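You operate a simulated robot arm through the tools that you are given. There is no shell and no other tool.

The job below is to be done with a simulated two-armed robot. You get a single attempt, and the scene is never put back.

JOB
Plug the sink and run both taps till the water covers the plug.
Fine: turn both off, then put the sponge in to soak.
Where things are to end (x, y in the base frame): sponge within 0.06 m of [0.57, 0.13].

Only the result counts: the job must be done as asked and must still hold three seconds after the hand-in. Knocking over, shifting, dropping, spilling or breaking anything else fails it. Lids that push on must go on centred and level and be pressed home; caps that screw on are set level and turned clockwise until they are tight.

ROBOT AND FRAMES
Two 7-joint arms with fingered hands on one trunk that stands fixed in place. Base frame: the origin is at the foot of the trunk, x ahead of it, y to its left, z up; the work surface is at about z = 0.625. Lengths are in m, angles in rad, forces in N, time in s.
The left shoulder is at [0.07, 0.14, 1.133], the right one opposite. With the tool pointing down near the work surface each hand reaches from about 0.1 to 0.78 m from the base axis, measured 20 degrees to its own side. Payload 3.9 kg a hand.
Tool frame (each hand has its own): the origin (TCP) lies between the finger pads and is the grasp point; the fingertips stand 0.029 m ahead of it; z points along the fingers, y is the line along which they close. Largest opening 0.1 m; the body of the gripper starts 0.034 m behind the TCP. The gripper is a hand of 5 fingers: y runs from the thumb to the fingers, the wrist lies at [-0.015, -0.105, -0.177] in the tool frame.
Orientation is told as [roll, pitch, yaw] about the base's x, y, z axes, in that order, counted from this pose: with the fingers straight down and the wrist toward the robot, the tool's x, y and z point along [0, 1, 0], [1, 0, 0] and [0, 0, -1] of the base frame.

CONTROLS
- The arms move only by the tool arm_command. It takes "left_steps", "right_steps" or both (then of equal length, played together; a hand with none holds still); each is a list that holds one entry, the list of rows, each a list of 6 numbers: the shift along the tool's x, y, z in m, then the turn, a rotation vector about the tool's x, y, z in rad. In form: [[[dx, dy, dz, rx, ry, rz], ...]]. A call has 1 to 20 rows; each row shifts and turns the commanded pose from where the row before left it, along the tool's axes as they then stand. Each row takes 0.2 s and may step no farther than 0.05 m and 0.15 rad from the row before; otherwise, the whole call is refused. A pose out of reach is approached as far as the arm can. The call stops where the force on the tool passes 90 N (or 10 N more than at its start, if that is more) or the arm is blocked; 0.2 s more then pass. In this call time passes only in rows, and 0.2 s behind the last. The reply holds the time, the measured pose of the TCP, the force on the tool along the base axes, the opening and the grip force, in the units named above and with some noise, with the torque about the TCP (base axes, N m) and any sound that the robot's microphone picked up.
- Cameras (640 x 400 px; columns grow to the right, rows downward): "scene" is now at [0.1357, 0.0003, 1.4484]; the picture's right is [0.03, -1.00, 0.00], its down [-0.65, -0.02, -0.76] and it looks along [0.76, 0.02, -0.65] (base axes); focal length 244 px, centre (320, 200). "left" rides on the left gripper at [-0.066, -0.086, -0.121] in its tool frame; the picture's right is [-0.76, -0.31, 0.58], its down [0.59, -0.70, 0.40] and it looks along [0.28, 0.64, 0.71] (tool axes); focal length 247 px, centre (320, 200). "right" rides on the right gripper at [0.066, -0.086, -0.121] in its tool frame; the picture's right is [-0.76, 0.31, -0.58], its down [-0.59, -0.70, 0.40] and it looks along [-0.28, 0.64, 0.71] (tool axes); focal length 247 px, centre (320, 200). There is no depth. A picture from a camera that has moved, and an enlarged one, comes with that camera's place and axes in the base frame and with its lens.
- snapshot(camera): a new picture of that camera. No time passes.
- move_column(by): slides the trunk up (or, below 0, down) by that many m; the arms and the scene camera ride with it, the base frame stays. It gives what a move gives, with no picture.
- set_fingers(index, middle, ring, little, thumb_bend, thumb_turn, hand): sets how far each is bent, from 0 (flat) to 1 (curled in); at 0.3 the hand is open as for a grip, at 0.7 the pads meet at the TCP. One left out holds its place. A second passes; each finger stops where it meets its share of the squeeze, and holds until it gets a number again. It is the only way to open and close the hand. It gives what a move gives, with no picture; readings hold the bend of each and the force on index, middle, ring, little, thumb and palm. thumb_turn goes from beside the hand (0) to across from the fingers (1), as for a grip.
- head_to(pan, tilt): turns the head with the scene camera to pan (to the left, within 1.501 rad either way) and tilt (down, from -0.506 to 1.204), counted from straight ahead of the robot. It gives what a move gives.
- enlarge(camera, box): a new picture of the part [left, top, right, bottom] of that camera's present view, enlarged. No time passes.
- job_done(): hands the job in; it is judged then, once.

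Places have to be worked out from the pictures, the camera data and where the tool is seen. Open the grippers and draw the arms clear of the work before you hand the job in, unless the task says otherwise.

The tools are called after "Emit:" as name(argument=value, ...) on one line, values as JSON. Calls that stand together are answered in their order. arm_command: Moves the arms, as the interface text tells. Its arguments: {"type":"object","properties":{"left_steps":{"type":"array","items":{"type":"array","items":{"type":"array","items":{"type":"number"}}}},"right_steps":{"type":"array","items":{"type":"array","items":{"type":"array","items":{"type":"number"}}}}},"required":[]} The other tools are called the same way: move_column (by) slides the trunk up or down; set_fingers (index, middle, ring, little, thumb_bend, thumb_turn, hand) moves the fingers one by one; head_to (pan, tilt) turns the head that bears the scene camera; snapshot (camera) takes a picture; enlarge (camera, box) takes an enlarged picture of a part of a camera's view; job_done () hands the job in.

At the start:

```text
time_s: 0.0
left_ee_pos: [0.433, 0.275, 1.1894]
left_tcp_rot: [-0.001, -0.001, 0.172]
left_ft_force: [-0.2, -0.2, 0.3]
left_torque: [-0.01, -0.01, -0.01]
left_grip_width: 0.0998
left_finger_force: 0.1
left_shape: jaw
left_bend: [0.3, 0.3, 0.3, 0.3, 0.3, 0.98]
left_finger forces: [0.1, 0.0, 0.0, 0.0, 0.0, 0.1]
right_ee_pos: [0.5715, -0.1651, 1.2022]
right_tcp_rot: [0.0, 0.001, 0.173]
right_ft_force: [-0.6, -0.5, -0.4]
right_torque: [-0.02, 0.01, 0.0]
right_grip_width: 0.0997
right_finger_force: 0.0
right_shape: jaw
right_bend: [0.3, 0.3, 0.3, 0.3, 0.3, 0.98]
right_finger forces: [0.1, 0.1, 0.1, 0.0, 0.2, 0.1]
trunk travel left (down, up): [-0.775, 0.065]
head pan, tilt: [0.03, 0.709]
```

scene: 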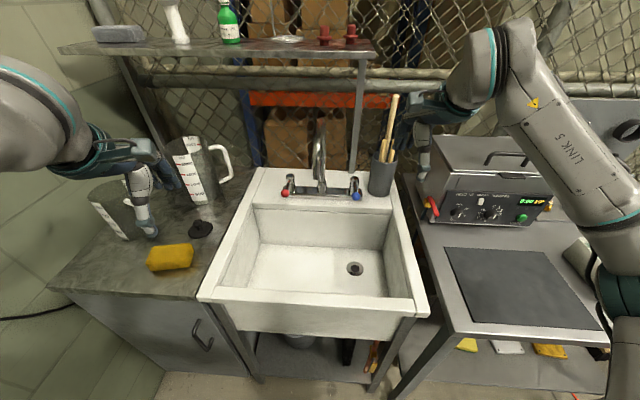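
right: 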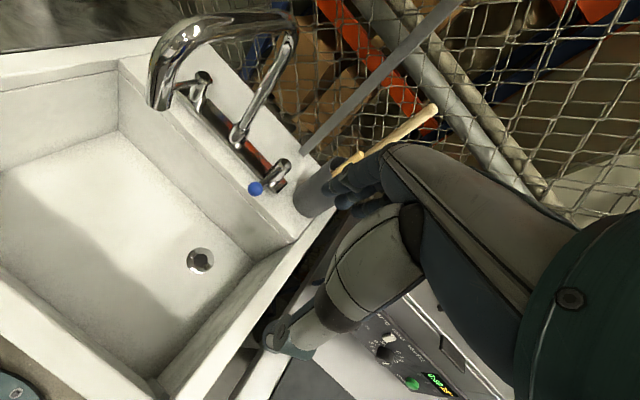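
left: 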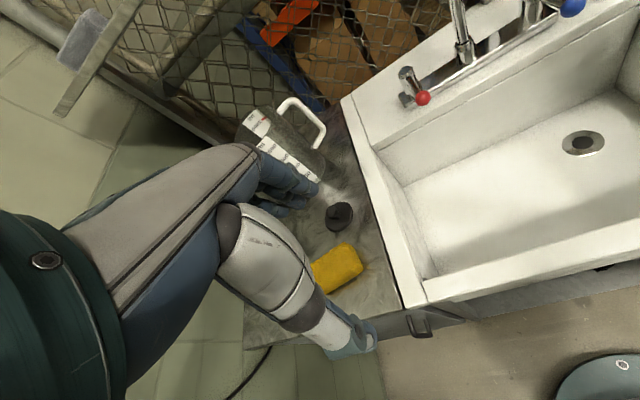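

I'll look closely at the taps, plug, sponge and drain first.

Emit:
enlarge(camera="scene", box=[240, 110, 420, 222])

Emit:
enlarge(camera="scene", box=[80, 130, 260, 290])

Emit:
enlarge(camera="right", box=[130, 0, 350, 290])

Emit:
enlarge(camera="left", box=[230, 60, 450, 300])

Emit:
enlarge(camera="scene", box=[190, 160, 440, 320])

```text
3.56 times, centred on (330, 166) of scene
camera zoom: at [0.1357, 0.0003, 1.4484], right [0.03, -1.0, 0.0], down [-0.65, -0.02, -0.76], along [0.76, 0.02, -0.65], focal length 868 px, centre (284, 321)
```

zoom: 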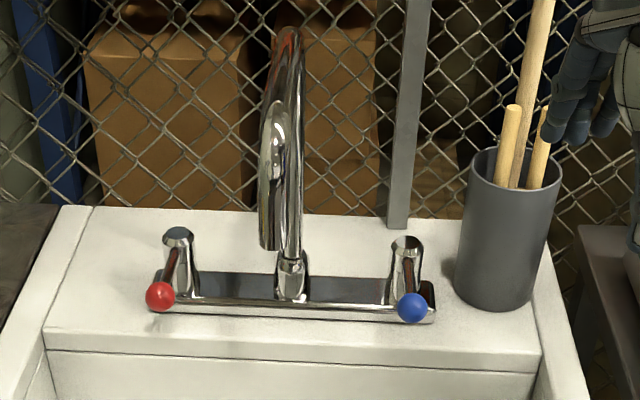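

```text
2.50 times, centred on (170, 210) of scene
camera zoom: at [0.1357, 0.0003, 1.4484], right [0.03, -1.0, 0.0], down [-0.65, -0.02, -0.76], along [0.76, 0.02, -0.65], focal length 611 px, centre (695, 175)
```

zoom: 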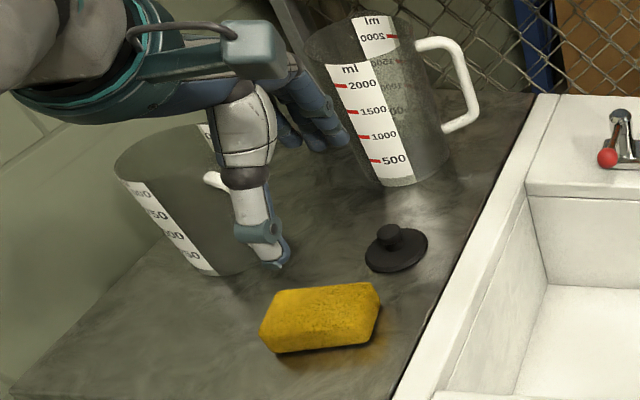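

```text
1.38 times, centred on (240, 145) of right
camera zoom: at [0.4759, -0.1157, 1.3234], right [0.43, -0.69, 0.58], down [-0.59, -0.7, -0.4], along [0.68, -0.17, -0.71], focal length 341 px, centre (430, 276)
```

zoom: 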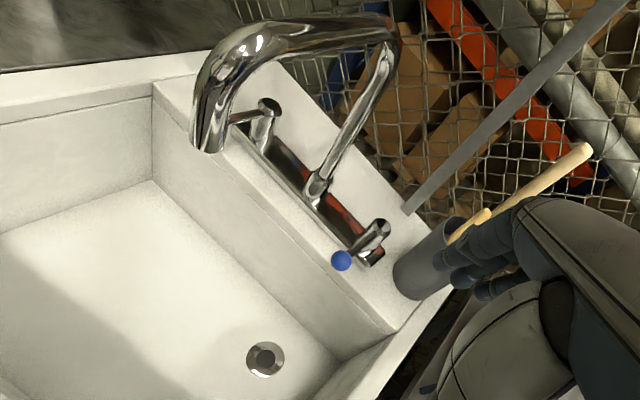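

```text
1.67 times, centred on (340, 180) of left
camera zoom: at [0.3624, 0.1957, 1.3093], right [-0.17, -0.8, -0.58], down [-0.79, 0.46, -0.4], along [0.58, 0.39, -0.71], focal length 412 px, centre (287, 233)
```

zoom: 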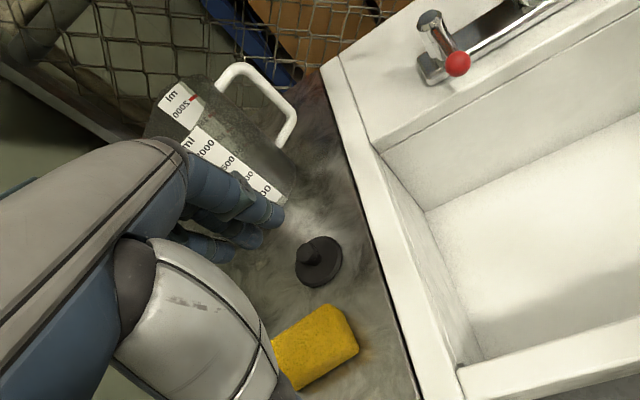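

```text
2.50 times, centred on (315, 240) of scene
camera zoom: at [0.1357, 0.0003, 1.4484], right [0.03, -1.0, 0.0], down [-0.65, -0.02, -0.76], along [0.76, 0.02, -0.65], focal length 611 px, centre (332, 100)
```

zoom: 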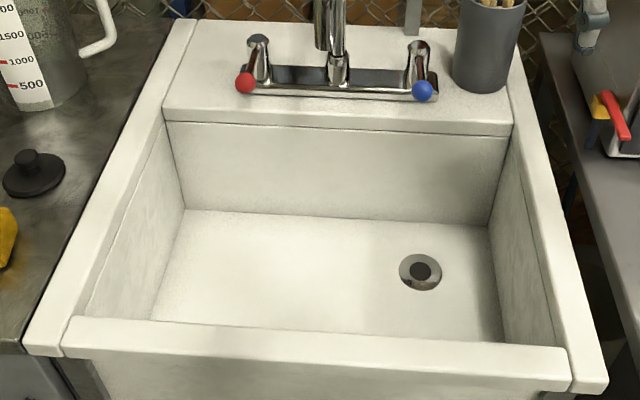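

Triangulating, the plug's knob is near [0.655, 0.399, 0.89], the drain near [0.685, -0.123, 0.627], the tap balls near [0.762, 0.133, 0.937] and [0.754, -0.10, 0.937], and the sink rim at about z = 0.85. I'll move the left hand above the plug and look again.

Emit:
arm_command(left_steps=[[[0.01, 0.03, 0.0175, 0, 0, 0], [0.01, 0.03, 0.0175, 0, 0, 0], [0.01, 0.03, 0.0175, 0, 0, 0], [0.01, 0.03, 0.0175, 0, 0, 0], [0.01, 0.03, 0.0175, 0, 0, 0], [0.01, 0.03, 0.0175, 0, 0, 0], [0.01, 0.03, 0.0175, 0, 0, 0], [0.01, 0.03, 0.0175, 0, 0, 0]]])

Emit:
snapshot(camera="scene")

Emit:
snapshot(camera="left")

```text
time_s: 1.8
left_ee_pos: [0.6597, 0.397, 1.0477]
left_tcp_rot: [0.0, 0.001, 0.173]
left_ft_force: [-0.4, -0.5, 0.0]
left_torque: [0.01, 0.02, 0.0]
left_grip_width: 0.0998
left_finger_force: 0.1
left_shape: jaw
left_bend: [0.3, 0.3, 0.3, 0.3, 0.3, 0.98]
left_finger forces: [0.0, 0.0, 0.1, 0.0, 0.0, 0.0]
right_ee_pos: [0.5722, -0.1636, 1.2017]
right_tcp_rot: [0.0, 0.001, 0.172]
right_ft_force: [0.6, -0.9, 0.5]
right_torque: [0.04, 0.03, 0.02]
right_grip_width: 0.0997
right_finger_force: 0.2
right_shape: jaw
right_bend: [0.3, 0.3, 0.3, 0.3, 0.3, 0.98]
right_finger forces: [0.0, 0.0, 0.0, 0.1, 0.0, 0.1]
trunk travel left (down, up): [-0.775, 0.065]
head pan, tilt: [0.03, 0.709]
```

```text
taken
camera scene: at [0.1376, 0.0005, 1.4482], right [0.03, -1.0, 0.0], down [-0.65, -0.02, -0.76], along [0.76, 0.02, -0.65], focal length 244 px, centre (320, 200)
```

scene: 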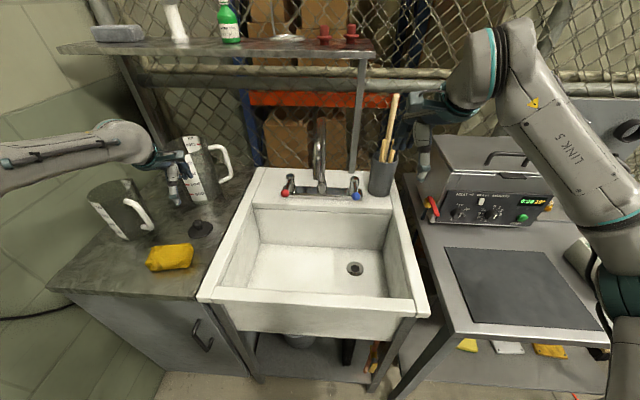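

```text
taken
camera left: at [0.5874, 0.3173, 1.1684], right [-0.17, -0.8, -0.58], down [-0.79, 0.46, -0.4], along [0.58, 0.39, -0.71], focal length 247 px, centre (320, 200)
```

left: 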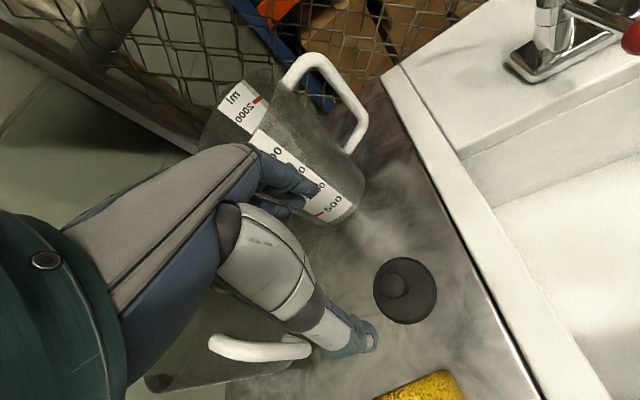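

The knob lies at about [0.657, 0.400], almost under the left TCP. I'll lower part of the way and check clearances from the jugs.

Emit:
arm_command(left_steps=[[[0.0035, -0.0025, 0.025, 0, 0, 0], [0, 0, 0.03, 0, 0, 0], [0, 0, 0.03, 0, 0, 0], [0, 0, 0.02, 0, 0, 0], [0, 0, 0.02, 0, 0, 0]]])

Emit:
enlarge(camera="scene", box=[0, 80, 280, 300])

Emit:
snapshot(camera="left")

```text
time_s: 3.0
left_ee_pos: [0.6568, 0.3998, 0.9241]
left_tcp_rot: [0.001, 0.0, 0.172]
left_ft_force: [0.5, 0.6, -0.8]
left_torque: [0.0, 0.01, 0.0]
left_grip_width: 0.0998
left_finger_force: 0.0
left_shape: jaw
left_bend: [0.3, 0.3, 0.3, 0.3, 0.3, 0.98]
left_finger forces: [0.0, 0.1, 0.0, 0.1, 0.1, 0.0]
right_ee_pos: [0.5722, -0.1653, 1.2009]
right_tcp_rot: [0.0, -0.001, 0.173]
right_ft_force: [0.1, -0.1, -0.9]
right_torque: [0.04, 0.01, 0.01]
right_grip_width: 0.0998
right_finger_force: 0.1
right_shape: jaw
right_bend: [0.3, 0.3, 0.3, 0.3, 0.3, 0.98]
right_finger forces: [0.1, 0.0, 0.1, 0.1, 0.0, 0.1]
trunk travel left (down, up): [-0.775, 0.065]
head pan, tilt: [0.03, 0.709]
```

```text
1.82 times, centred on (140, 190) of scene
camera zoom: at [0.1364, 0.0004, 1.4483], right [0.03, -1.0, 0.0], down [-0.65, -0.02, -0.76], along [0.76, 0.02, -0.65], focal length 444 px, centre (647, 218)
```

zoom: 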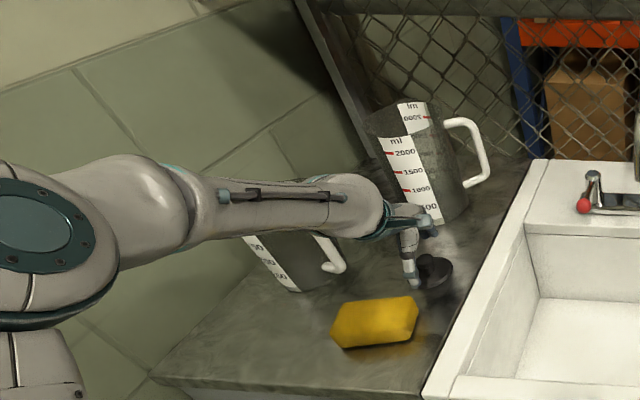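

```text
taken
camera left: at [0.5832, 0.3196, 1.0438], right [-0.17, -0.8, -0.58], down [-0.79, 0.46, -0.4], along [0.58, 0.39, -0.71], focal length 247 px, centre (320, 200)
```

left: 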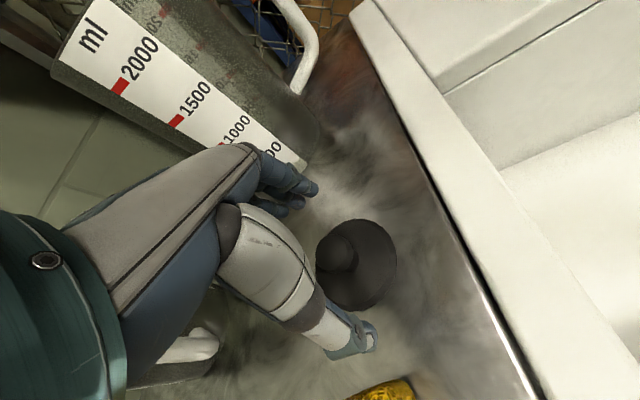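

The hand is centred over the knob (top at about 0.889, disc top at about 0.86). I'll lower so the fingertips come to about 0.868 and close on the knob.

Emit:
arm_command(left_steps=[[[0, 0, 0.014, 0, 0, 0], [0, 0, 0.013, 0, 0, 0]]])

Emit:
set_fingers(hand="left", index=0.55, middle=0.55, ring=0.55, little=0.55, thumb_bend=0.55)

Emit:
snapshot(camera="left")

Emit:
enlarge(camera="scene", box=[120, 150, 260, 260])

```text
time_s: 3.6
left_ee_pos: [0.656, 0.3984, 0.8963]
left_tcp_rot: [-0.001, -0.002, 0.172]
left_ft_force: [0.3, 0.3, 0.2]
left_torque: [-0.02, 0.02, -0.03]
left_grip_width: 0.0998
left_finger_force: 0.0
left_shape: jaw
left_bend: [0.3, 0.3, 0.3, 0.3, 0.3, 0.98]
left_finger forces: [0.0, 0.0, 0.0, 0.0, 0.1, 0.1]
right_ee_pos: [0.571, -0.1652, 1.202]
right_tcp_rot: [0.0, 0.0, 0.174]
right_ft_force: [-0.7, -0.1, -1.1]
right_torque: [-0.01, 0.0, -0.01]
right_grip_width: 0.0997
right_finger_force: 0.2
right_shape: jaw
right_bend: [0.3, 0.3, 0.3, 0.3, 0.3, 0.98]
right_finger forces: [0.1, 0.0, 0.0, 0.0, 0.0, 0.0]
trunk travel left (down, up): [-0.775, 0.065]
head pan, tilt: [0.03, 0.709]
```

```text
time_s: 4.6
left_ee_pos: [0.6544, 0.398, 0.8978]
left_tcp_rot: [0.0, -0.002, 0.174]
left_ft_force: [1.3, 0.7, 5.4]
left_torque: [0.07, -0.1, -0.06]
left_grip_width: 0.0455
left_finger_force: 4.2
left_shape: fingers
left_bend: [0.55, 0.49, 0.55, 0.55, 0.52, 0.97]
left_finger forces: [0.0, 5.2, 0.0, 0.0, 3.3, 0.0]
right_ee_pos: [0.5706, -0.1649, 1.2027]
right_tcp_rot: [-0.001, 0.001, 0.172]
right_ft_force: [-0.8, -0.8, -0.7]
right_torque: [-0.03, -0.04, -0.01]
right_grip_width: 0.0998
right_finger_force: 0.1
right_shape: jaw
right_bend: [0.3, 0.3, 0.3, 0.3, 0.3, 0.98]
right_finger forces: [0.1, 0.1, 0.0, 0.0, 0.1, 0.0]
trunk travel left (down, up): [-0.775, 0.065]
head pan, tilt: [0.03, 0.709]
```

```text
taken
camera left: at [0.5825, 0.3187, 1.0182], right [-0.17, -0.8, -0.58], down [-0.79, 0.46, -0.4], along [0.58, 0.39, -0.71], focal length 247 px, centre (320, 200)
```

left: 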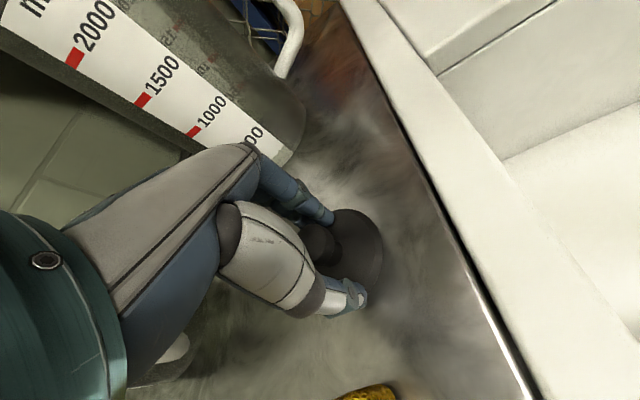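

```text
3.64 times, centred on (190, 205) of scene
camera zoom: at [0.135, -0.0002, 1.4485], right [0.03, -1.0, 0.0], down [-0.65, -0.02, -0.76], along [0.76, 0.02, -0.65], focal length 888 px, centre (793, 182)
```

zoom: 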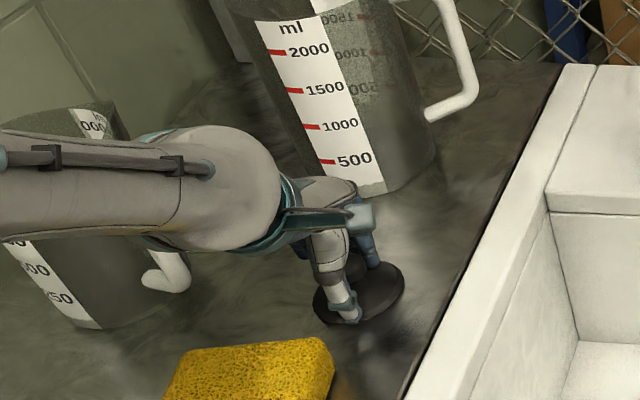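

The middle finger and thumb stopped early with an upward force, so the tips are probably pressing on the disc. I'll raise 8 mm and close further onto the knob.

Emit:
arm_command(left_steps=[[[0, 0, -0.008, 0, 0, 0]]])

Emit:
set_fingers(hand="left", index=0.62, middle=0.68, ring=0.68, little=0.62, thumb_bend=0.68)

Emit:
snapshot(camera="left")

Emit:
enlarge(camera="scene", box=[150, 180, 240, 250])

```text
time_s: 5.0
left_ee_pos: [0.6551, 0.3985, 0.9048]
left_tcp_rot: [0.0, 0.004, 0.172]
left_ft_force: [0.7, 1.1, -0.5]
left_torque: [0.01, 0.0, -0.01]
left_grip_width: 0.0381
left_finger_force: 0.1
left_shape: fingers
left_bend: [0.55, 0.55, 0.55, 0.55, 0.55, 0.97]
left_finger forces: [0.0, 0.1, 0.0, 0.1, 0.0, 0.0]
right_ee_pos: [0.5708, -0.1648, 1.2018]
right_tcp_rot: [-0.001, 0.0, 0.173]
right_ft_force: [0.1, 0.1, -0.9]
right_torque: [0.01, -0.01, 0.01]
right_grip_width: 0.0997
right_finger_force: 0.0
right_shape: jaw
right_bend: [0.3, 0.3, 0.3, 0.3, 0.3, 0.98]
right_finger forces: [0.0, 0.0, 0.1, 0.1, 0.0, 0.0]
trunk travel left (down, up): [-0.775, 0.065]
head pan, tilt: [0.03, 0.709]
```

```text
time_s: 6.0
left_ee_pos: [0.6559, 0.3977, 0.9051]
left_tcp_rot: [-0.001, 0.0, 0.173]
left_ft_force: [0.4, 0.1, 0.3]
left_torque: [0.02, -0.02, -0.01]
left_grip_width: 0.019
left_finger_force: 3.2
left_shape: fingers
left_bend: [0.61, 0.66, 0.68, 0.62, 0.66, 0.97]
left_finger forces: [0.8, 2.0, 0.0, 0.0, 3.0, 0.0]
right_ee_pos: [0.5718, -0.1644, 1.2009]
right_tcp_rot: [0.001, -0.001, 0.172]
right_ft_force: [-0.3, 0.6, 0.0]
right_torque: [-0.01, -0.02, 0.01]
right_grip_width: 0.0999
right_finger_force: 0.1
right_shape: jaw
right_bend: [0.3, 0.3, 0.3, 0.3, 0.3, 0.98]
right_finger forces: [0.0, 0.0, 0.0, 0.0, 0.1, 0.0]
trunk travel left (down, up): [-0.775, 0.065]
head pan, tilt: [0.03, 0.709]
```

```text
taken
camera left: at [0.5828, 0.319, 1.025], right [-0.17, -0.8, -0.58], down [-0.79, 0.46, -0.4], along [0.58, 0.39, -0.71], focal length 247 px, centre (320, 200)
```

left: 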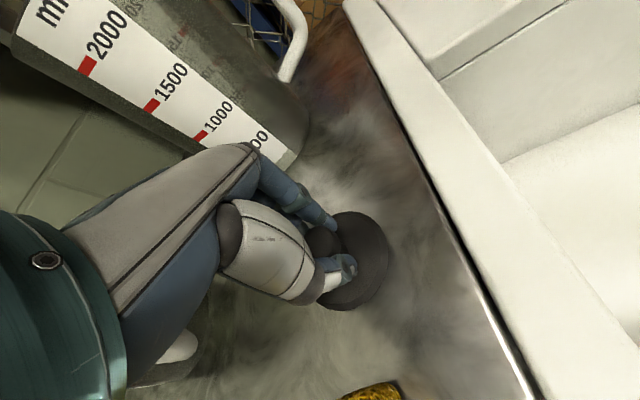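

```text
5.71 times, centred on (195, 215) of scene
camera zoom: at [0.1358, 0.0003, 1.4484], right [0.03, -1.0, 0.0], down [-0.65, -0.02, -0.76], along [0.76, 0.02, -0.65], focal length 1396 px, centre (1034, 114)
```

zoom: 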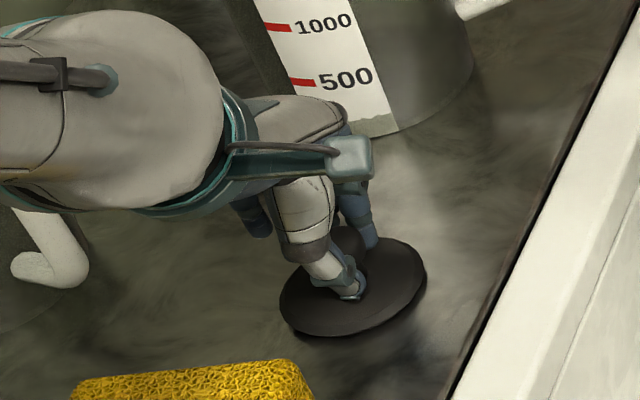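

Index, middle and thumb are on the knob. I'll squeeze harder and make a small test lift.

Emit:
set_fingers(hand="left", index=0.75, middle=0.8, ring=0.7, little=0.6, thumb_bend=0.8)

Emit:
arm_command(left_steps=[[[0, 0, -0.01, 0, 0, 0], [0, 0, -0.02, 0, 0, 0], [0, 0, -0.02, 0, 0, 0]]])

Emit:
snapshot(camera="left")

Emit:
enlarge(camera="scene", box=[150, 180, 240, 250])

```text
time_s: 7.0
left_ee_pos: [0.6556, 0.3998, 0.9049]
left_tcp_rot: [0.001, 0.001, 0.173]
left_ft_force: [-0.6, -0.5, 0.4]
left_torque: [-0.02, 0.01, 0.0]
left_grip_width: 0.0121
left_finger_force: 17.9
left_shape: fingers
left_bend: [0.73, 0.76, 0.7, 0.6, 0.62, 0.94]
left_finger forces: [8.8, 11.0, 0.1, 0.1, 17.0, 0.0]
right_ee_pos: [0.5707, -0.1648, 1.2016]
right_tcp_rot: [-0.001, 0.0, 0.172]
right_ft_force: [0.1, 0.3, 0.2]
right_torque: [-0.02, 0.0, 0.0]
right_grip_width: 0.0998
right_finger_force: 0.0
right_shape: jaw
right_bend: [0.3, 0.3, 0.3, 0.3, 0.3, 0.98]
right_finger forces: [0.1, 0.0, 0.0, 0.1, 0.0, 0.1]
trunk travel left (down, up): [-0.775, 0.065]
head pan, tilt: [0.03, 0.709]
```

```text
time_s: 7.8
left_ee_pos: [0.6532, 0.3984, 0.9554]
left_tcp_rot: [0.002, -0.001, 0.173]
left_ft_force: [0.9, -0.6, 0.0]
left_torque: [-0.02, -0.06, -0.01]
left_grip_width: 0.0123
left_finger_force: 18.6
left_shape: fingers
left_bend: [0.73, 0.76, 0.7, 0.6, 0.62, 0.94]
left_finger forces: [8.8, 11.5, 0.3, 0.0, 17.1, 0.0]
right_ee_pos: [0.571, -0.1647, 1.202]
right_tcp_rot: [-0.001, 0.002, 0.172]
right_ft_force: [0.2, 0.5, 0.1]
right_torque: [0.01, 0.01, 0.0]
right_grip_width: 0.0996
right_finger_force: 0.1
right_shape: jaw
right_bend: [0.3, 0.3, 0.3, 0.3, 0.3, 0.98]
right_finger forces: [0.0, 0.0, 0.0, 0.1, 0.1, 0.0]
trunk travel left (down, up): [-0.775, 0.065]
head pan, tilt: [0.03, 0.709]
```

```text
taken
camera left: at [0.5811, 0.3191, 1.0756], right [-0.17, -0.8, -0.58], down [-0.79, 0.46, -0.4], along [0.58, 0.39, -0.71], focal length 247 px, centre (320, 200)
```

left: 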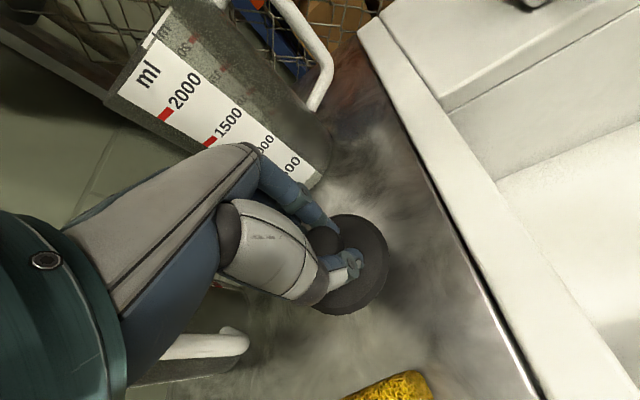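

```text
5.71 times, centred on (195, 215) of scene
camera zoom: at [0.1353, -0.0001, 1.4484], right [0.03, -1.0, 0.0], down [-0.65, -0.02, -0.76], along [0.76, 0.02, -0.65], focal length 1396 px, centre (1034, 114)
```

zoom: 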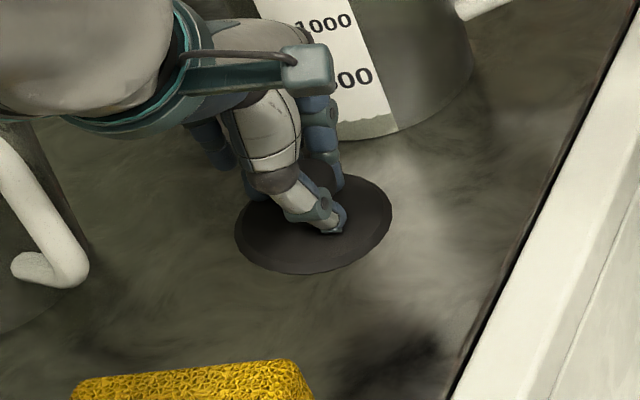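

The plug is lifted and level. I'll raise it clear of the rim and carry it over the left side of the basin, staying left of the spout.

Emit:
arm_command(left_steps=[[[0, 0, -0.0225, 0, 0, 0], [0, 0, -0.0225, 0, 0, 0], [-0.0348, -0.0065, 0, 0, 0, 0], [-0.0348, -0.0065, 0, 0, 0, 0], [-0.0348, -0.0065, 0, 0, 0, 0], [-0.0348, -0.0065, 0, 0, 0, 0], [-0.0348, -0.0065, 0, 0, 0, 0], [-0.0348, -0.0065, 0, 0, 0, 0], [-0.0348, -0.0065, 0, 0, 0, 0]]])

Emit:
snapshot(camera="scene")

Emit:
snapshot(camera="left")

Emit:
snapshot(camera="right")

```text
time_s: 9.8
left_ee_pos: [0.6527, 0.1489, 0.9996]
left_tcp_rot: [-0.001, 0.0, 0.173]
left_ft_force: [-0.3, 0.2, 0.4]
left_torque: [0.01, 0.0, -0.04]
left_grip_width: 0.0121
left_finger_force: 19.5
left_shape: fingers
left_bend: [0.73, 0.76, 0.7, 0.6, 0.62, 0.94]
left_finger forces: [8.7, 11.7, 0.5, 0.1, 16.9, 0.0]
right_ee_pos: [0.571, -0.1654, 1.2023]
right_tcp_rot: [0.002, -0.001, 0.171]
right_ft_force: [0.2, 0.4, 0.1]
right_torque: [0.03, 0.04, 0.01]
right_grip_width: 0.0999
right_finger_force: 0.0
right_shape: jaw
right_bend: [0.3, 0.3, 0.3, 0.3, 0.3, 0.98]
right_finger forces: [0.1, 0.0, 0.0, 0.0, 0.1, 0.0]
trunk travel left (down, up): [-0.775, 0.065]
head pan, tilt: [0.03, 0.709]
```

```text
taken
camera scene: at [0.1357, -0.0017, 1.4484], right [0.03, -1.0, 0.0], down [-0.65, -0.02, -0.76], along [0.76, 0.02, -0.65], focal length 244 px, centre (320, 200)
```

scene: 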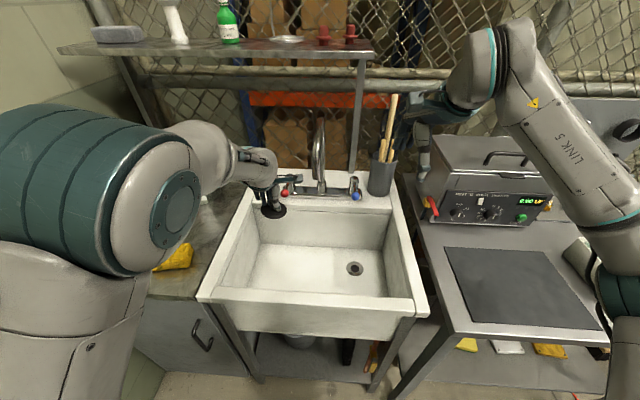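

```text
taken
camera left: at [0.5799, 0.0684, 1.1207], right [-0.17, -0.8, -0.58], down [-0.79, 0.46, -0.4], along [0.58, 0.39, -0.71], focal length 247 px, centre (320, 200)
```

left: 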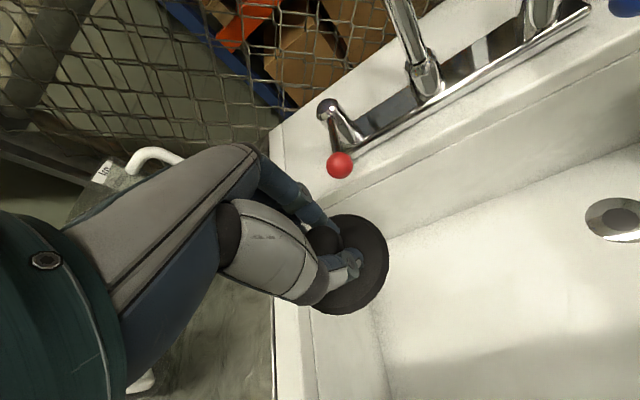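

```text
taken
camera right: at [0.476, -0.1175, 1.3232], right [0.43, -0.69, 0.58], down [-0.59, -0.7, -0.4], along [0.68, -0.17, -0.71], focal length 247 px, centre (320, 200)
```

right: 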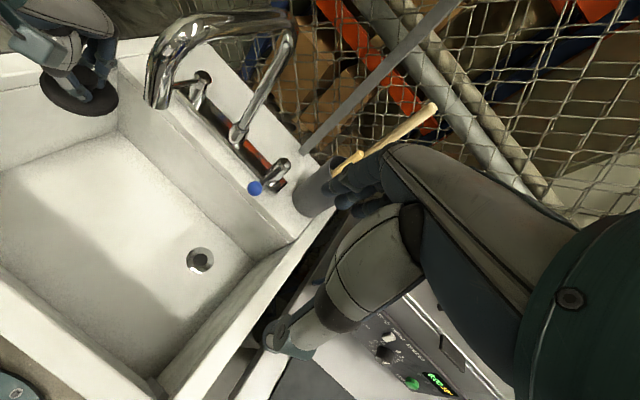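

The plug hangs over the left of the basin. I'll descend inside the basin so the hand can then pass beneath the spout.

Emit:
arm_command(left_steps=[[[0, 0, 0.03, 0, 0, 0], [0, 0, 0.03, 0, 0, 0], [0, 0, 0.03, 0, 0, 0], [0, 0, 0.03, 0, 0, 0], [0, 0, 0.03, 0, 0, 0], [0, 0, 0.03, 0, 0, 0], [0, 0, 0.03, 0, 0, 0], [0, 0, 0.03, 0, 0, 0]]])

Emit:
snapshot(camera="scene")

Emit:
snapshot(camera="right")

Emit:
snapshot(camera="left")

```text
time_s: 11.6
left_ee_pos: [0.6513, 0.1497, 0.7588]
left_tcp_rot: [-0.001, 0.001, 0.174]
left_ft_force: [0.2, 0.0, -0.6]
left_torque: [0.0, 0.02, 0.01]
left_grip_width: 0.0116
left_finger_force: 19.0
left_shape: fingers
left_bend: [0.73, 0.76, 0.7, 0.6, 0.62, 0.94]
left_finger forces: [8.5, 12.4, 0.6, 0.0, 16.9, 0.0]
right_ee_pos: [0.572, -0.1639, 1.2015]
right_tcp_rot: [0.001, 0.001, 0.172]
right_ft_force: [0.1, 0.1, 0.4]
right_torque: [0.01, -0.02, 0.02]
right_grip_width: 0.0997
right_finger_force: 0.0
right_shape: jaw
right_bend: [0.3, 0.3, 0.3, 0.3, 0.3, 0.98]
right_finger forces: [0.1, 0.0, 0.0, 0.1, 0.0, 0.0]
trunk travel left (down, up): [-0.775, 0.065]
head pan, tilt: [0.03, 0.709]
```

```text
taken
camera scene: at [0.1366, 0.0005, 1.4483], right [0.03, -1.0, 0.0], down [-0.65, -0.02, -0.76], along [0.76, 0.02, -0.65], focal length 244 px, centre (320, 200)
```

scene: 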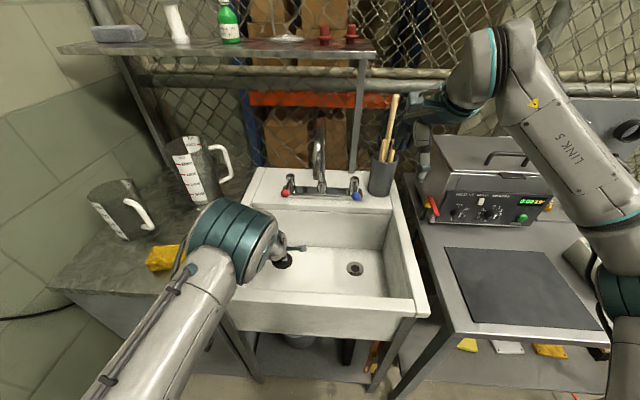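

```text
taken
camera right: at [0.4768, -0.1155, 1.3231], right [0.43, -0.69, 0.58], down [-0.59, -0.7, -0.4], along [0.68, -0.17, -0.71], focal length 247 px, centre (320, 200)
```

right: 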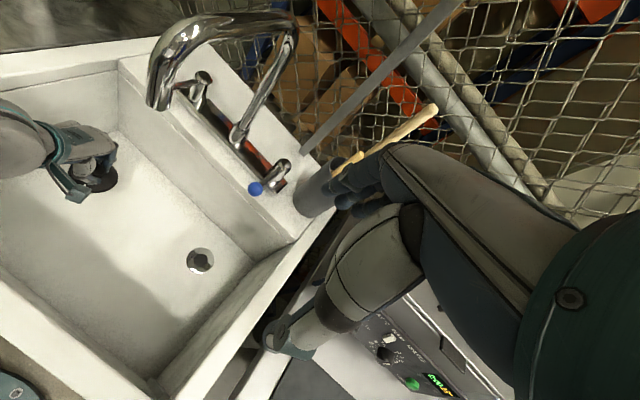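

```text
taken
camera left: at [0.5793, 0.0712, 0.8788], right [-0.17, -0.8, -0.58], down [-0.79, 0.46, -0.4], along [0.58, 0.39, -0.71], focal length 247 px, centre (320, 200)
```

left: 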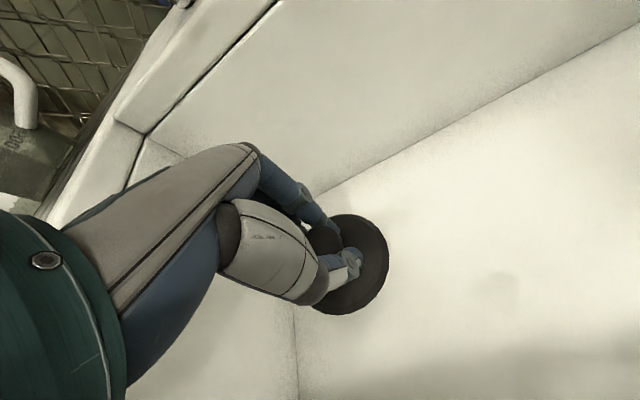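

Posture is fine. I now carry the plug right across the basin, under the spout, toward the drain at about [0.686, -0.119].

Emit:
arm_command(left_steps=[[[-0.0334, -0.0009, 0.003, 0, 0, 0], [-0.0334, -0.0009, 0.003, 0, 0, 0], [-0.0334, -0.0009, 0.003, 0, 0, 0], [-0.0334, -0.0009, 0.003, 0, 0, 0], [-0.0334, -0.0009, 0.003, 0, 0, 0], [-0.0334, -0.0009, 0.003, 0, 0, 0], [-0.0334, -0.0009, 0.003, 0, 0, 0], [-0.0334, -0.0009, 0.003, 0, 0, 0]]])

Emit:
snapshot(camera="scene")

Emit:
snapshot(camera="right")

Emit:
snapshot(camera="left")

```text
time_s: 13.4
left_ee_pos: [0.6884, -0.0777, 0.7404]
left_tcp_rot: [0.001, 0.002, 0.173]
left_ft_force: [-0.4, 1.0, -1.0]
left_torque: [-0.01, -0.03, 0.0]
left_grip_width: 0.0114
left_finger_force: 18.8
left_shape: fingers
left_bend: [0.73, 0.76, 0.7, 0.6, 0.62, 0.93]
left_finger forces: [8.6, 11.6, 0.3, 0.0, 17.6, 0.0]
left hand out of reach, approached as far as the arm can: row 1, 2, 8
right_ee_pos: [0.5709, -0.1663, 1.2017]
right_tcp_rot: [0.0, 0.001, 0.173]
right_ft_force: [-1.1, -0.1, 0.5]
right_torque: [0.01, -0.01, 0.01]
right_grip_width: 0.0997
right_finger_force: 0.1
right_shape: jaw
right_bend: [0.3, 0.3, 0.3, 0.3, 0.3, 0.98]
right_finger forces: [0.1, 0.0, 0.1, 0.0, 0.0, 0.1]
trunk travel left (down, up): [-0.775, 0.065]
head pan, tilt: [0.03, 0.709]
```

```text
taken
camera scene: at [0.1356, -0.0005, 1.4485], right [0.03, -1.0, 0.0], down [-0.65, -0.02, -0.76], along [0.76, 0.02, -0.65], focal length 244 px, centre (320, 200)
```

scene: 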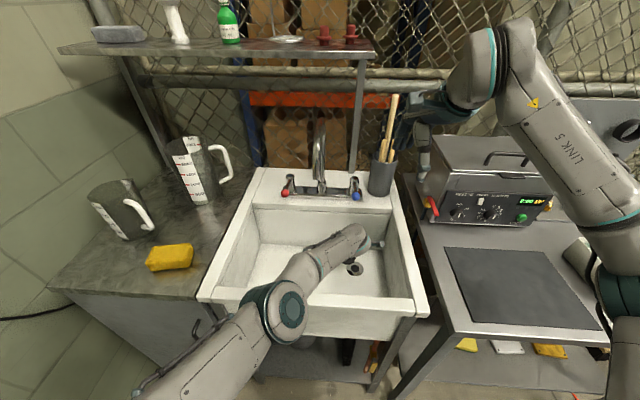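

```text
taken
camera right: at [0.4758, -0.1164, 1.3235], right [0.43, -0.69, 0.58], down [-0.59, -0.7, -0.4], along [0.68, -0.17, -0.71], focal length 247 px, centre (320, 200)
```

right: 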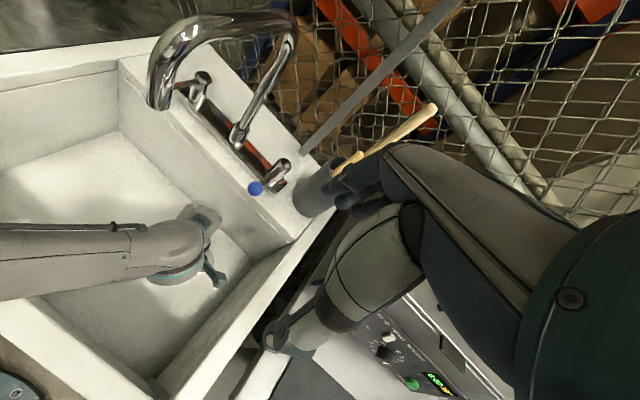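

```text
taken
camera left: at [0.6164, -0.1562, 0.8611], right [-0.17, -0.8, -0.58], down [-0.79, 0.46, -0.4], along [0.58, 0.39, -0.71], focal length 247 px, centre (320, 200)
```

left: 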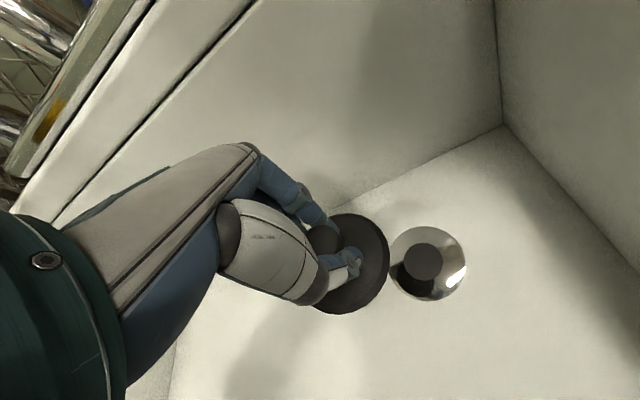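

The arm ran short of reach at y = -0.078. I'll turn the hand so its wrist points toward the left shoulder, which should gain reach.

Emit:
arm_command(left_steps=[[[0, 0, 0, 0, 0, 0.14], [0, 0, 0, 0, 0, 0.14], [0, 0, 0, 0, 0, 0.14], [0, 0, 0, 0, 0, 0.14]]])

Emit:
snapshot(camera="left")

Emit:
snapshot(camera="scene")

```text
time_s: 14.4
left_ee_pos: [0.6887, -0.0766, 0.7421]
left_tcp_rot: [-0.001, 0.0, -0.389]
left_ft_force: [0.4, -0.5, -0.7]
left_torque: [0.01, 0.0, -0.02]
left_grip_width: 0.0112
left_finger_force: 19.7
left_shape: fingers
left_bend: [0.73, 0.76, 0.7, 0.6, 0.62, 0.93]
left_finger forces: [8.4, 12.1, 0.4, 0.0, 18.1, 0.0]
right_ee_pos: [0.5712, -0.1637, 1.2015]
right_tcp_rot: [0.001, 0.001, 0.173]
right_ft_force: [-0.2, 0.1, 0.2]
right_torque: [-0.03, -0.01, -0.02]
right_grip_width: 0.0998
right_finger_force: 0.0
right_shape: jaw
right_bend: [0.3, 0.3, 0.3, 0.3, 0.3, 0.98]
right_finger forces: [0.0, 0.1, 0.1, 0.0, 0.1, 0.0]
trunk travel left (down, up): [-0.775, 0.065]
head pan, tilt: [0.03, 0.709]
```

```text
taken
camera left: at [0.5854, -0.1046, 0.8618], right [-0.57, -0.58, -0.58], down [-0.43, 0.81, -0.4], along [0.7, 0.02, -0.71], focal length 247 px, centre (320, 200)
```

left: 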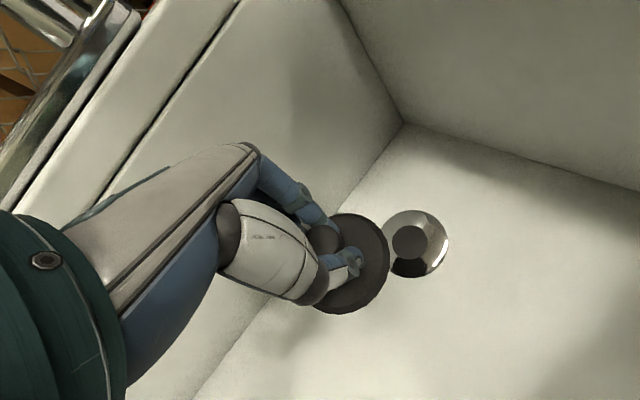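

```text
taken
camera scene: at [0.136, 0.0006, 1.4484], right [0.03, -1.0, 0.0], down [-0.65, -0.02, -0.76], along [0.76, 0.02, -0.65], focal length 244 px, centre (320, 200)
```

scene: 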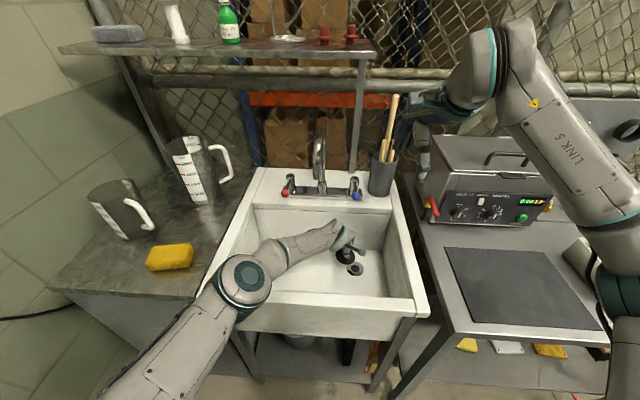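

Now move the last 5 cm to be over the drain, descending slightly, then check alignment.

Emit:
arm_command(left_steps=[[[-0.0141, 0.0063, 0.005, 0, 0, 0], [-0.0141, 0.0063, 0.005, 0, 0, 0], [-0.0142, 0.0062, 0.005, 0, 0, 0]]])

Emit:
snapshot(camera="left")

Emit:
enlarge(camera="scene", box=[280, 200, 420, 300])

Emit:
enlarge(camera="right", box=[100, 160, 300, 320])

```text
time_s: 15.2
left_ee_pos: [0.6847, -0.1133, 0.7325]
left_tcp_rot: [0.0, 0.001, -0.385]
left_ft_force: [0.1, 0.7, -0.8]
left_torque: [0.02, -0.01, 0.04]
left_grip_width: 0.0113
left_finger_force: 19.6
left_shape: fingers
left_bend: [0.73, 0.76, 0.7, 0.6, 0.62, 0.93]
left_finger forces: [8.3, 12.1, 0.3, 0.0, 18.4, 0.1]
left hand out of reach, approached as far as the arm can: row 2, 3
right_ee_pos: [0.5711, -0.1639, 1.2021]
right_tcp_rot: [0.001, 0.0, 0.174]
right_ft_force: [0.2, 0.3, -0.9]
right_torque: [0.03, -0.01, 0.01]
right_grip_width: 0.0998
right_finger_force: 0.0
right_shape: jaw
right_bend: [0.3, 0.3, 0.3, 0.3, 0.3, 0.98]
right_finger forces: [0.1, 0.1, 0.0, 0.0, 0.0, 0.1]
trunk travel left (down, up): [-0.775, 0.065]
head pan, tilt: [0.03, 0.709]
```

```text
taken
camera left: at [0.5801, -0.1409, 0.8534], right [-0.57, -0.59, -0.58], down [-0.43, 0.81, -0.4], along [0.7, 0.02, -0.71], focal length 247 px, centre (320, 200)
```

left: 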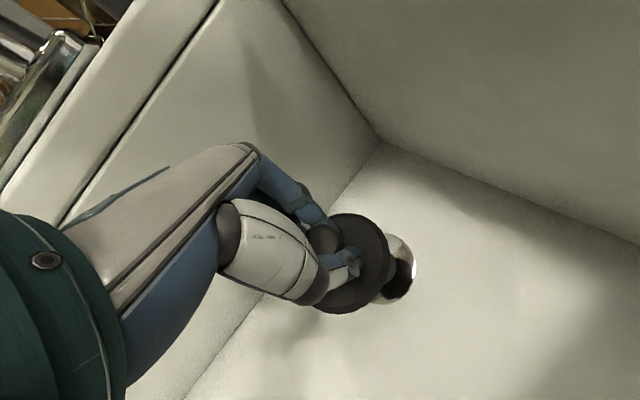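

```text
4.00 times, centred on (350, 250) of scene
camera zoom: at [0.1359, 0.0007, 1.4484], right [0.03, -1.0, 0.0], down [-0.65, -0.02, -0.76], along [0.76, 0.02, -0.65], focal length 977 px, centre (200, 0)
```

zoom: 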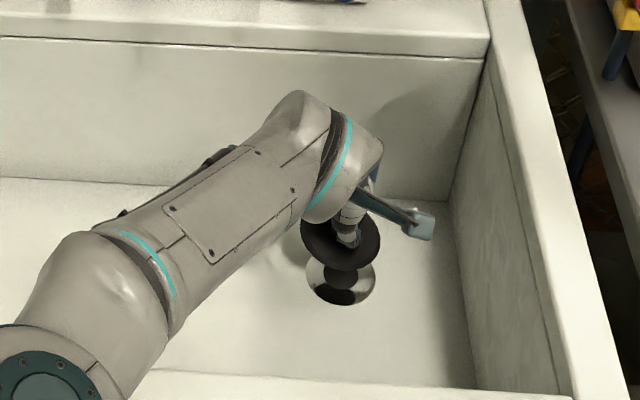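

```text
2.50 times, centred on (200, 240) of right
camera zoom: at [0.4761, -0.1153, 1.3234], right [0.43, -0.69, 0.58], down [-0.59, -0.7, -0.4], along [0.68, -0.17, -0.71], focal length 617 px, centre (620, 100)
```

zoom: 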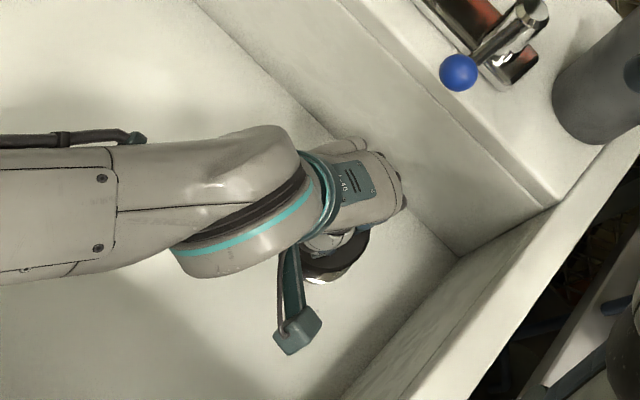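

Only about 1 cm short, at the reach limit because the shoulder is high. I'll raise the right hand out of the way, lift the left a little, then lower the trunk in stages to gain horizontal reach.

Emit:
arm_command(left_steps=[[[0, 0, -0.012, 0, 0, 0], [0, 0, -0.012, 0, 0, 0], [0, 0, -0.012, 0, 0, 0], [0, 0, -0.012, 0, 0, 0], [0, 0, -0.012, 0, 0, 0]]], right_steps=[[[-0.0222, -0.0241, -0.024, 0, 0, 0], [-0.0222, -0.0241, -0.024, 0, 0, 0], [-0.0222, -0.0241, -0.024, 0, 0, 0], [-0.0222, -0.0241, -0.024, 0, 0, 0], [-0.0222, -0.0241, -0.024, 0, 0, 0]]])

Emit:
move_column(by=-0.06)

Emit:
snapshot(camera="scene")

Emit:
snapshot(camera="left")

```text
time_s: 16.4
left_ee_pos: [0.682, -0.114, 0.7928]
left_tcp_rot: [0.001, -0.001, -0.387]
left_ft_force: [0.8, 0.2, -0.3]
left_torque: [-0.04, -0.02, -0.05]
left_grip_width: 0.0109
left_finger_force: 20.3
left_shape: fingers
left_bend: [0.73, 0.76, 0.7, 0.6, 0.62, 0.93]
left_finger forces: [8.5, 12.3, 0.3, 0.0, 18.8, 0.0]
right_ee_pos: [0.4684, -0.2949, 1.3233]
right_tcp_rot: [-0.001, -0.004, 0.174]
right_ft_force: [-0.3, -1.1, 0.1]
right_torque: [0.03, -0.02, 0.05]
right_grip_width: 0.0998
right_finger_force: 0.0
right_shape: jaw
right_bend: [0.3, 0.3, 0.3, 0.3, 0.3, 0.98]
right_finger forces: [0.0, 0.0, 0.1, 0.1, 0.0, 0.0]
trunk travel left (down, up): [-0.775, 0.065]
head pan, tilt: [0.03, 0.709]
```

```text
time_s: 17.4
left_ee_pos: [0.6837, -0.1128, 0.7331]
left_tcp_rot: [0.0, 0.0, -0.387]
left_ft_force: [0.5, 0.5, -0.9]
left_torque: [0.01, -0.03, -0.03]
left_grip_width: 0.0114
left_finger_force: 19.8
left_shape: fingers
left_bend: [0.73, 0.76, 0.7, 0.6, 0.62, 0.93]
left_finger forces: [8.5, 12.3, 0.3, 0.0, 18.9, 0.0]
right_ee_pos: [0.471, -0.2936, 1.2615]
right_tcp_rot: [-0.001, 0.0, 0.174]
right_ft_force: [0.0, 0.2, -0.2]
right_torque: [0.01, -0.02, 0.03]
right_grip_width: 0.0998
right_finger_force: 0.0
right_shape: jaw
right_bend: [0.3, 0.3, 0.3, 0.3, 0.3, 0.98]
right_finger forces: [0.0, 0.0, 0.0, 0.0, 0.0, 0.1]
trunk travel left (down, up): [-0.715, 0.125]
head pan, tilt: [0.03, 0.709]
```

```text
taken
camera scene: at [0.1353, 0.0002, 1.3884], right [0.03, -1.0, 0.0], down [-0.65, -0.02, -0.76], along [0.76, 0.02, -0.65], focal length 244 px, centre (320, 200)
```

scene: 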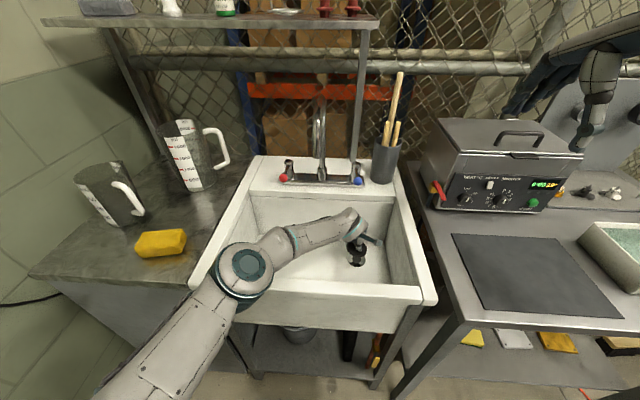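

```text
taken
camera left: at [0.5797, -0.1416, 0.8536], right [-0.57, -0.59, -0.58], down [-0.43, 0.81, -0.4], along [0.7, 0.02, -0.71], focal length 247 px, centre (320, 200)
```

left: 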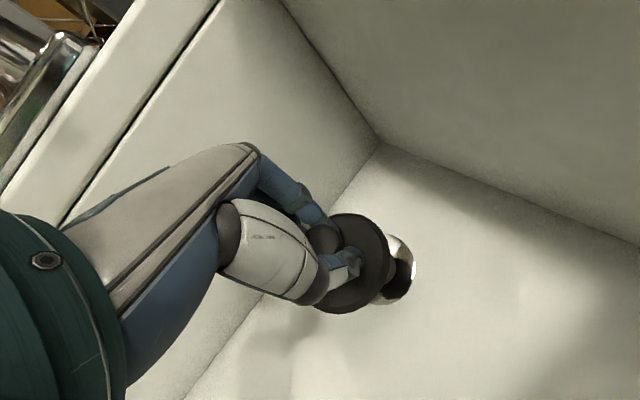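

Trunk lowered 6 cm without trouble. Now nudge the plug over the drain centre and see whether it is reached.

Emit:
arm_command(left_steps=[[[-0.0035, 0.0047, 0, 0, 0, 0], [-0.0035, 0.0047, 0.01, 0, 0, 0]]])

Emit:
snapshot(camera="left")

Emit:
enlarge(camera="scene", box=[280, 200, 420, 300])

```text
time_s: 18.0
left_ee_pos: [0.6907, -0.1237, 0.7223]
left_tcp_rot: [0.001, -0.001, -0.386]
left_ft_force: [0.3, -0.2, 0.0]
left_torque: [0.02, -0.02, -0.02]
left_grip_width: 0.0112
left_finger_force: 20.4
left_shape: fingers
left_bend: [0.73, 0.76, 0.7, 0.6, 0.62, 0.93]
left_finger forces: [8.4, 12.3, 0.3, 0.0, 18.9, 0.1]
right_ee_pos: [0.4722, -0.2958, 1.2617]
right_tcp_rot: [-0.001, 0.001, 0.172]
right_ft_force: [-0.1, 0.5, -0.4]
right_torque: [-0.03, -0.03, -0.01]
right_grip_width: 0.0997
right_finger_force: 0.1
right_shape: jaw
right_bend: [0.3, 0.3, 0.3, 0.3, 0.3, 0.98]
right_finger forces: [0.0, 0.0, 0.0, 0.0, 0.1, 0.0]
trunk travel left (down, up): [-0.715, 0.125]
head pan, tilt: [0.03, 0.709]
```

```text
taken
camera left: at [0.5866, -0.1514, 0.8433], right [-0.57, -0.59, -0.58], down [-0.43, 0.81, -0.4], along [0.7, 0.02, -0.71], focal length 247 px, centre (320, 200)
```

left: 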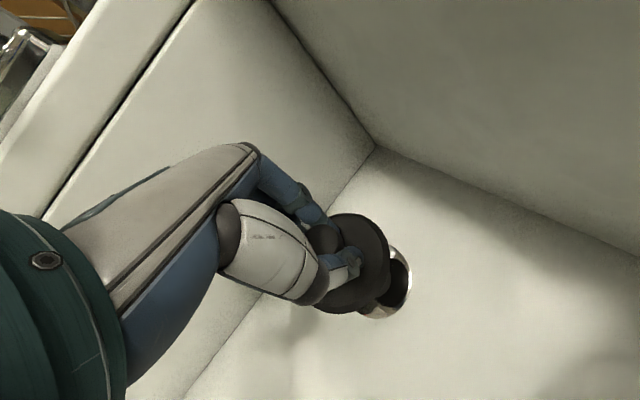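

```text
4.00 times, centred on (350, 250) of scene
camera zoom: at [0.1359, -0.0002, 1.3884], right [0.03, -1.0, 0.0], down [-0.65, -0.02, -0.76], along [0.76, 0.02, -0.65], focal length 977 px, centre (200, 0)
```

zoom: 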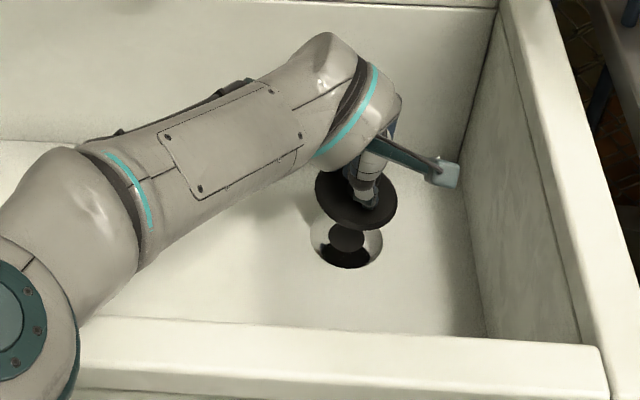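

Reached. I'll zoom in to measure the plug-to-drain offset precisely in both cameras.

Emit:
enlarge(camera="left", box=[290, 190, 430, 330])

Emit:
enlarge(camera="scene", box=[340, 225, 400, 275])

```text
2.86 times, centred on (360, 260) of left
camera zoom: at [0.5866, -0.1514, 0.8433], right [-0.57, -0.59, -0.58], down [-0.43, 0.81, -0.4], along [0.7, 0.02, -0.71], focal length 706 px, centre (206, 29)
```

zoom: 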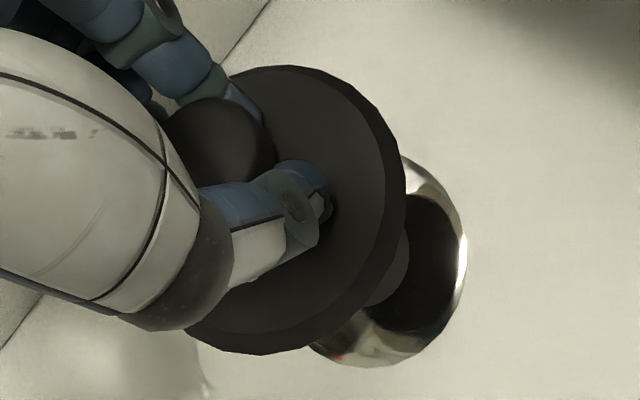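

```text
8.00 times, centred on (370, 250) of scene
camera zoom: at [0.1359, -0.0002, 1.3884], right [0.03, -1.0, 0.0], down [-0.65, -0.02, -0.76], along [0.76, 0.02, -0.65], focal length 1954 px, centre (-80, -200)
```

zoom: 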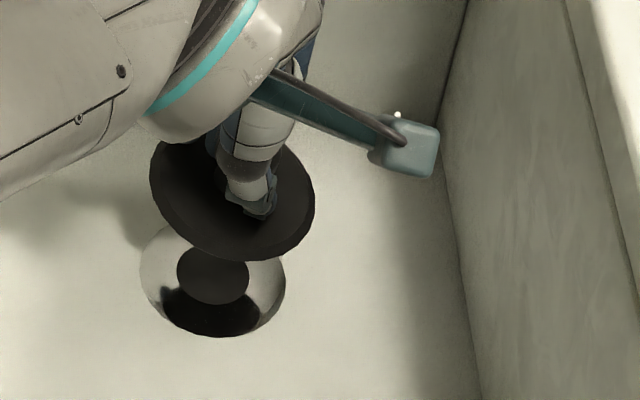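

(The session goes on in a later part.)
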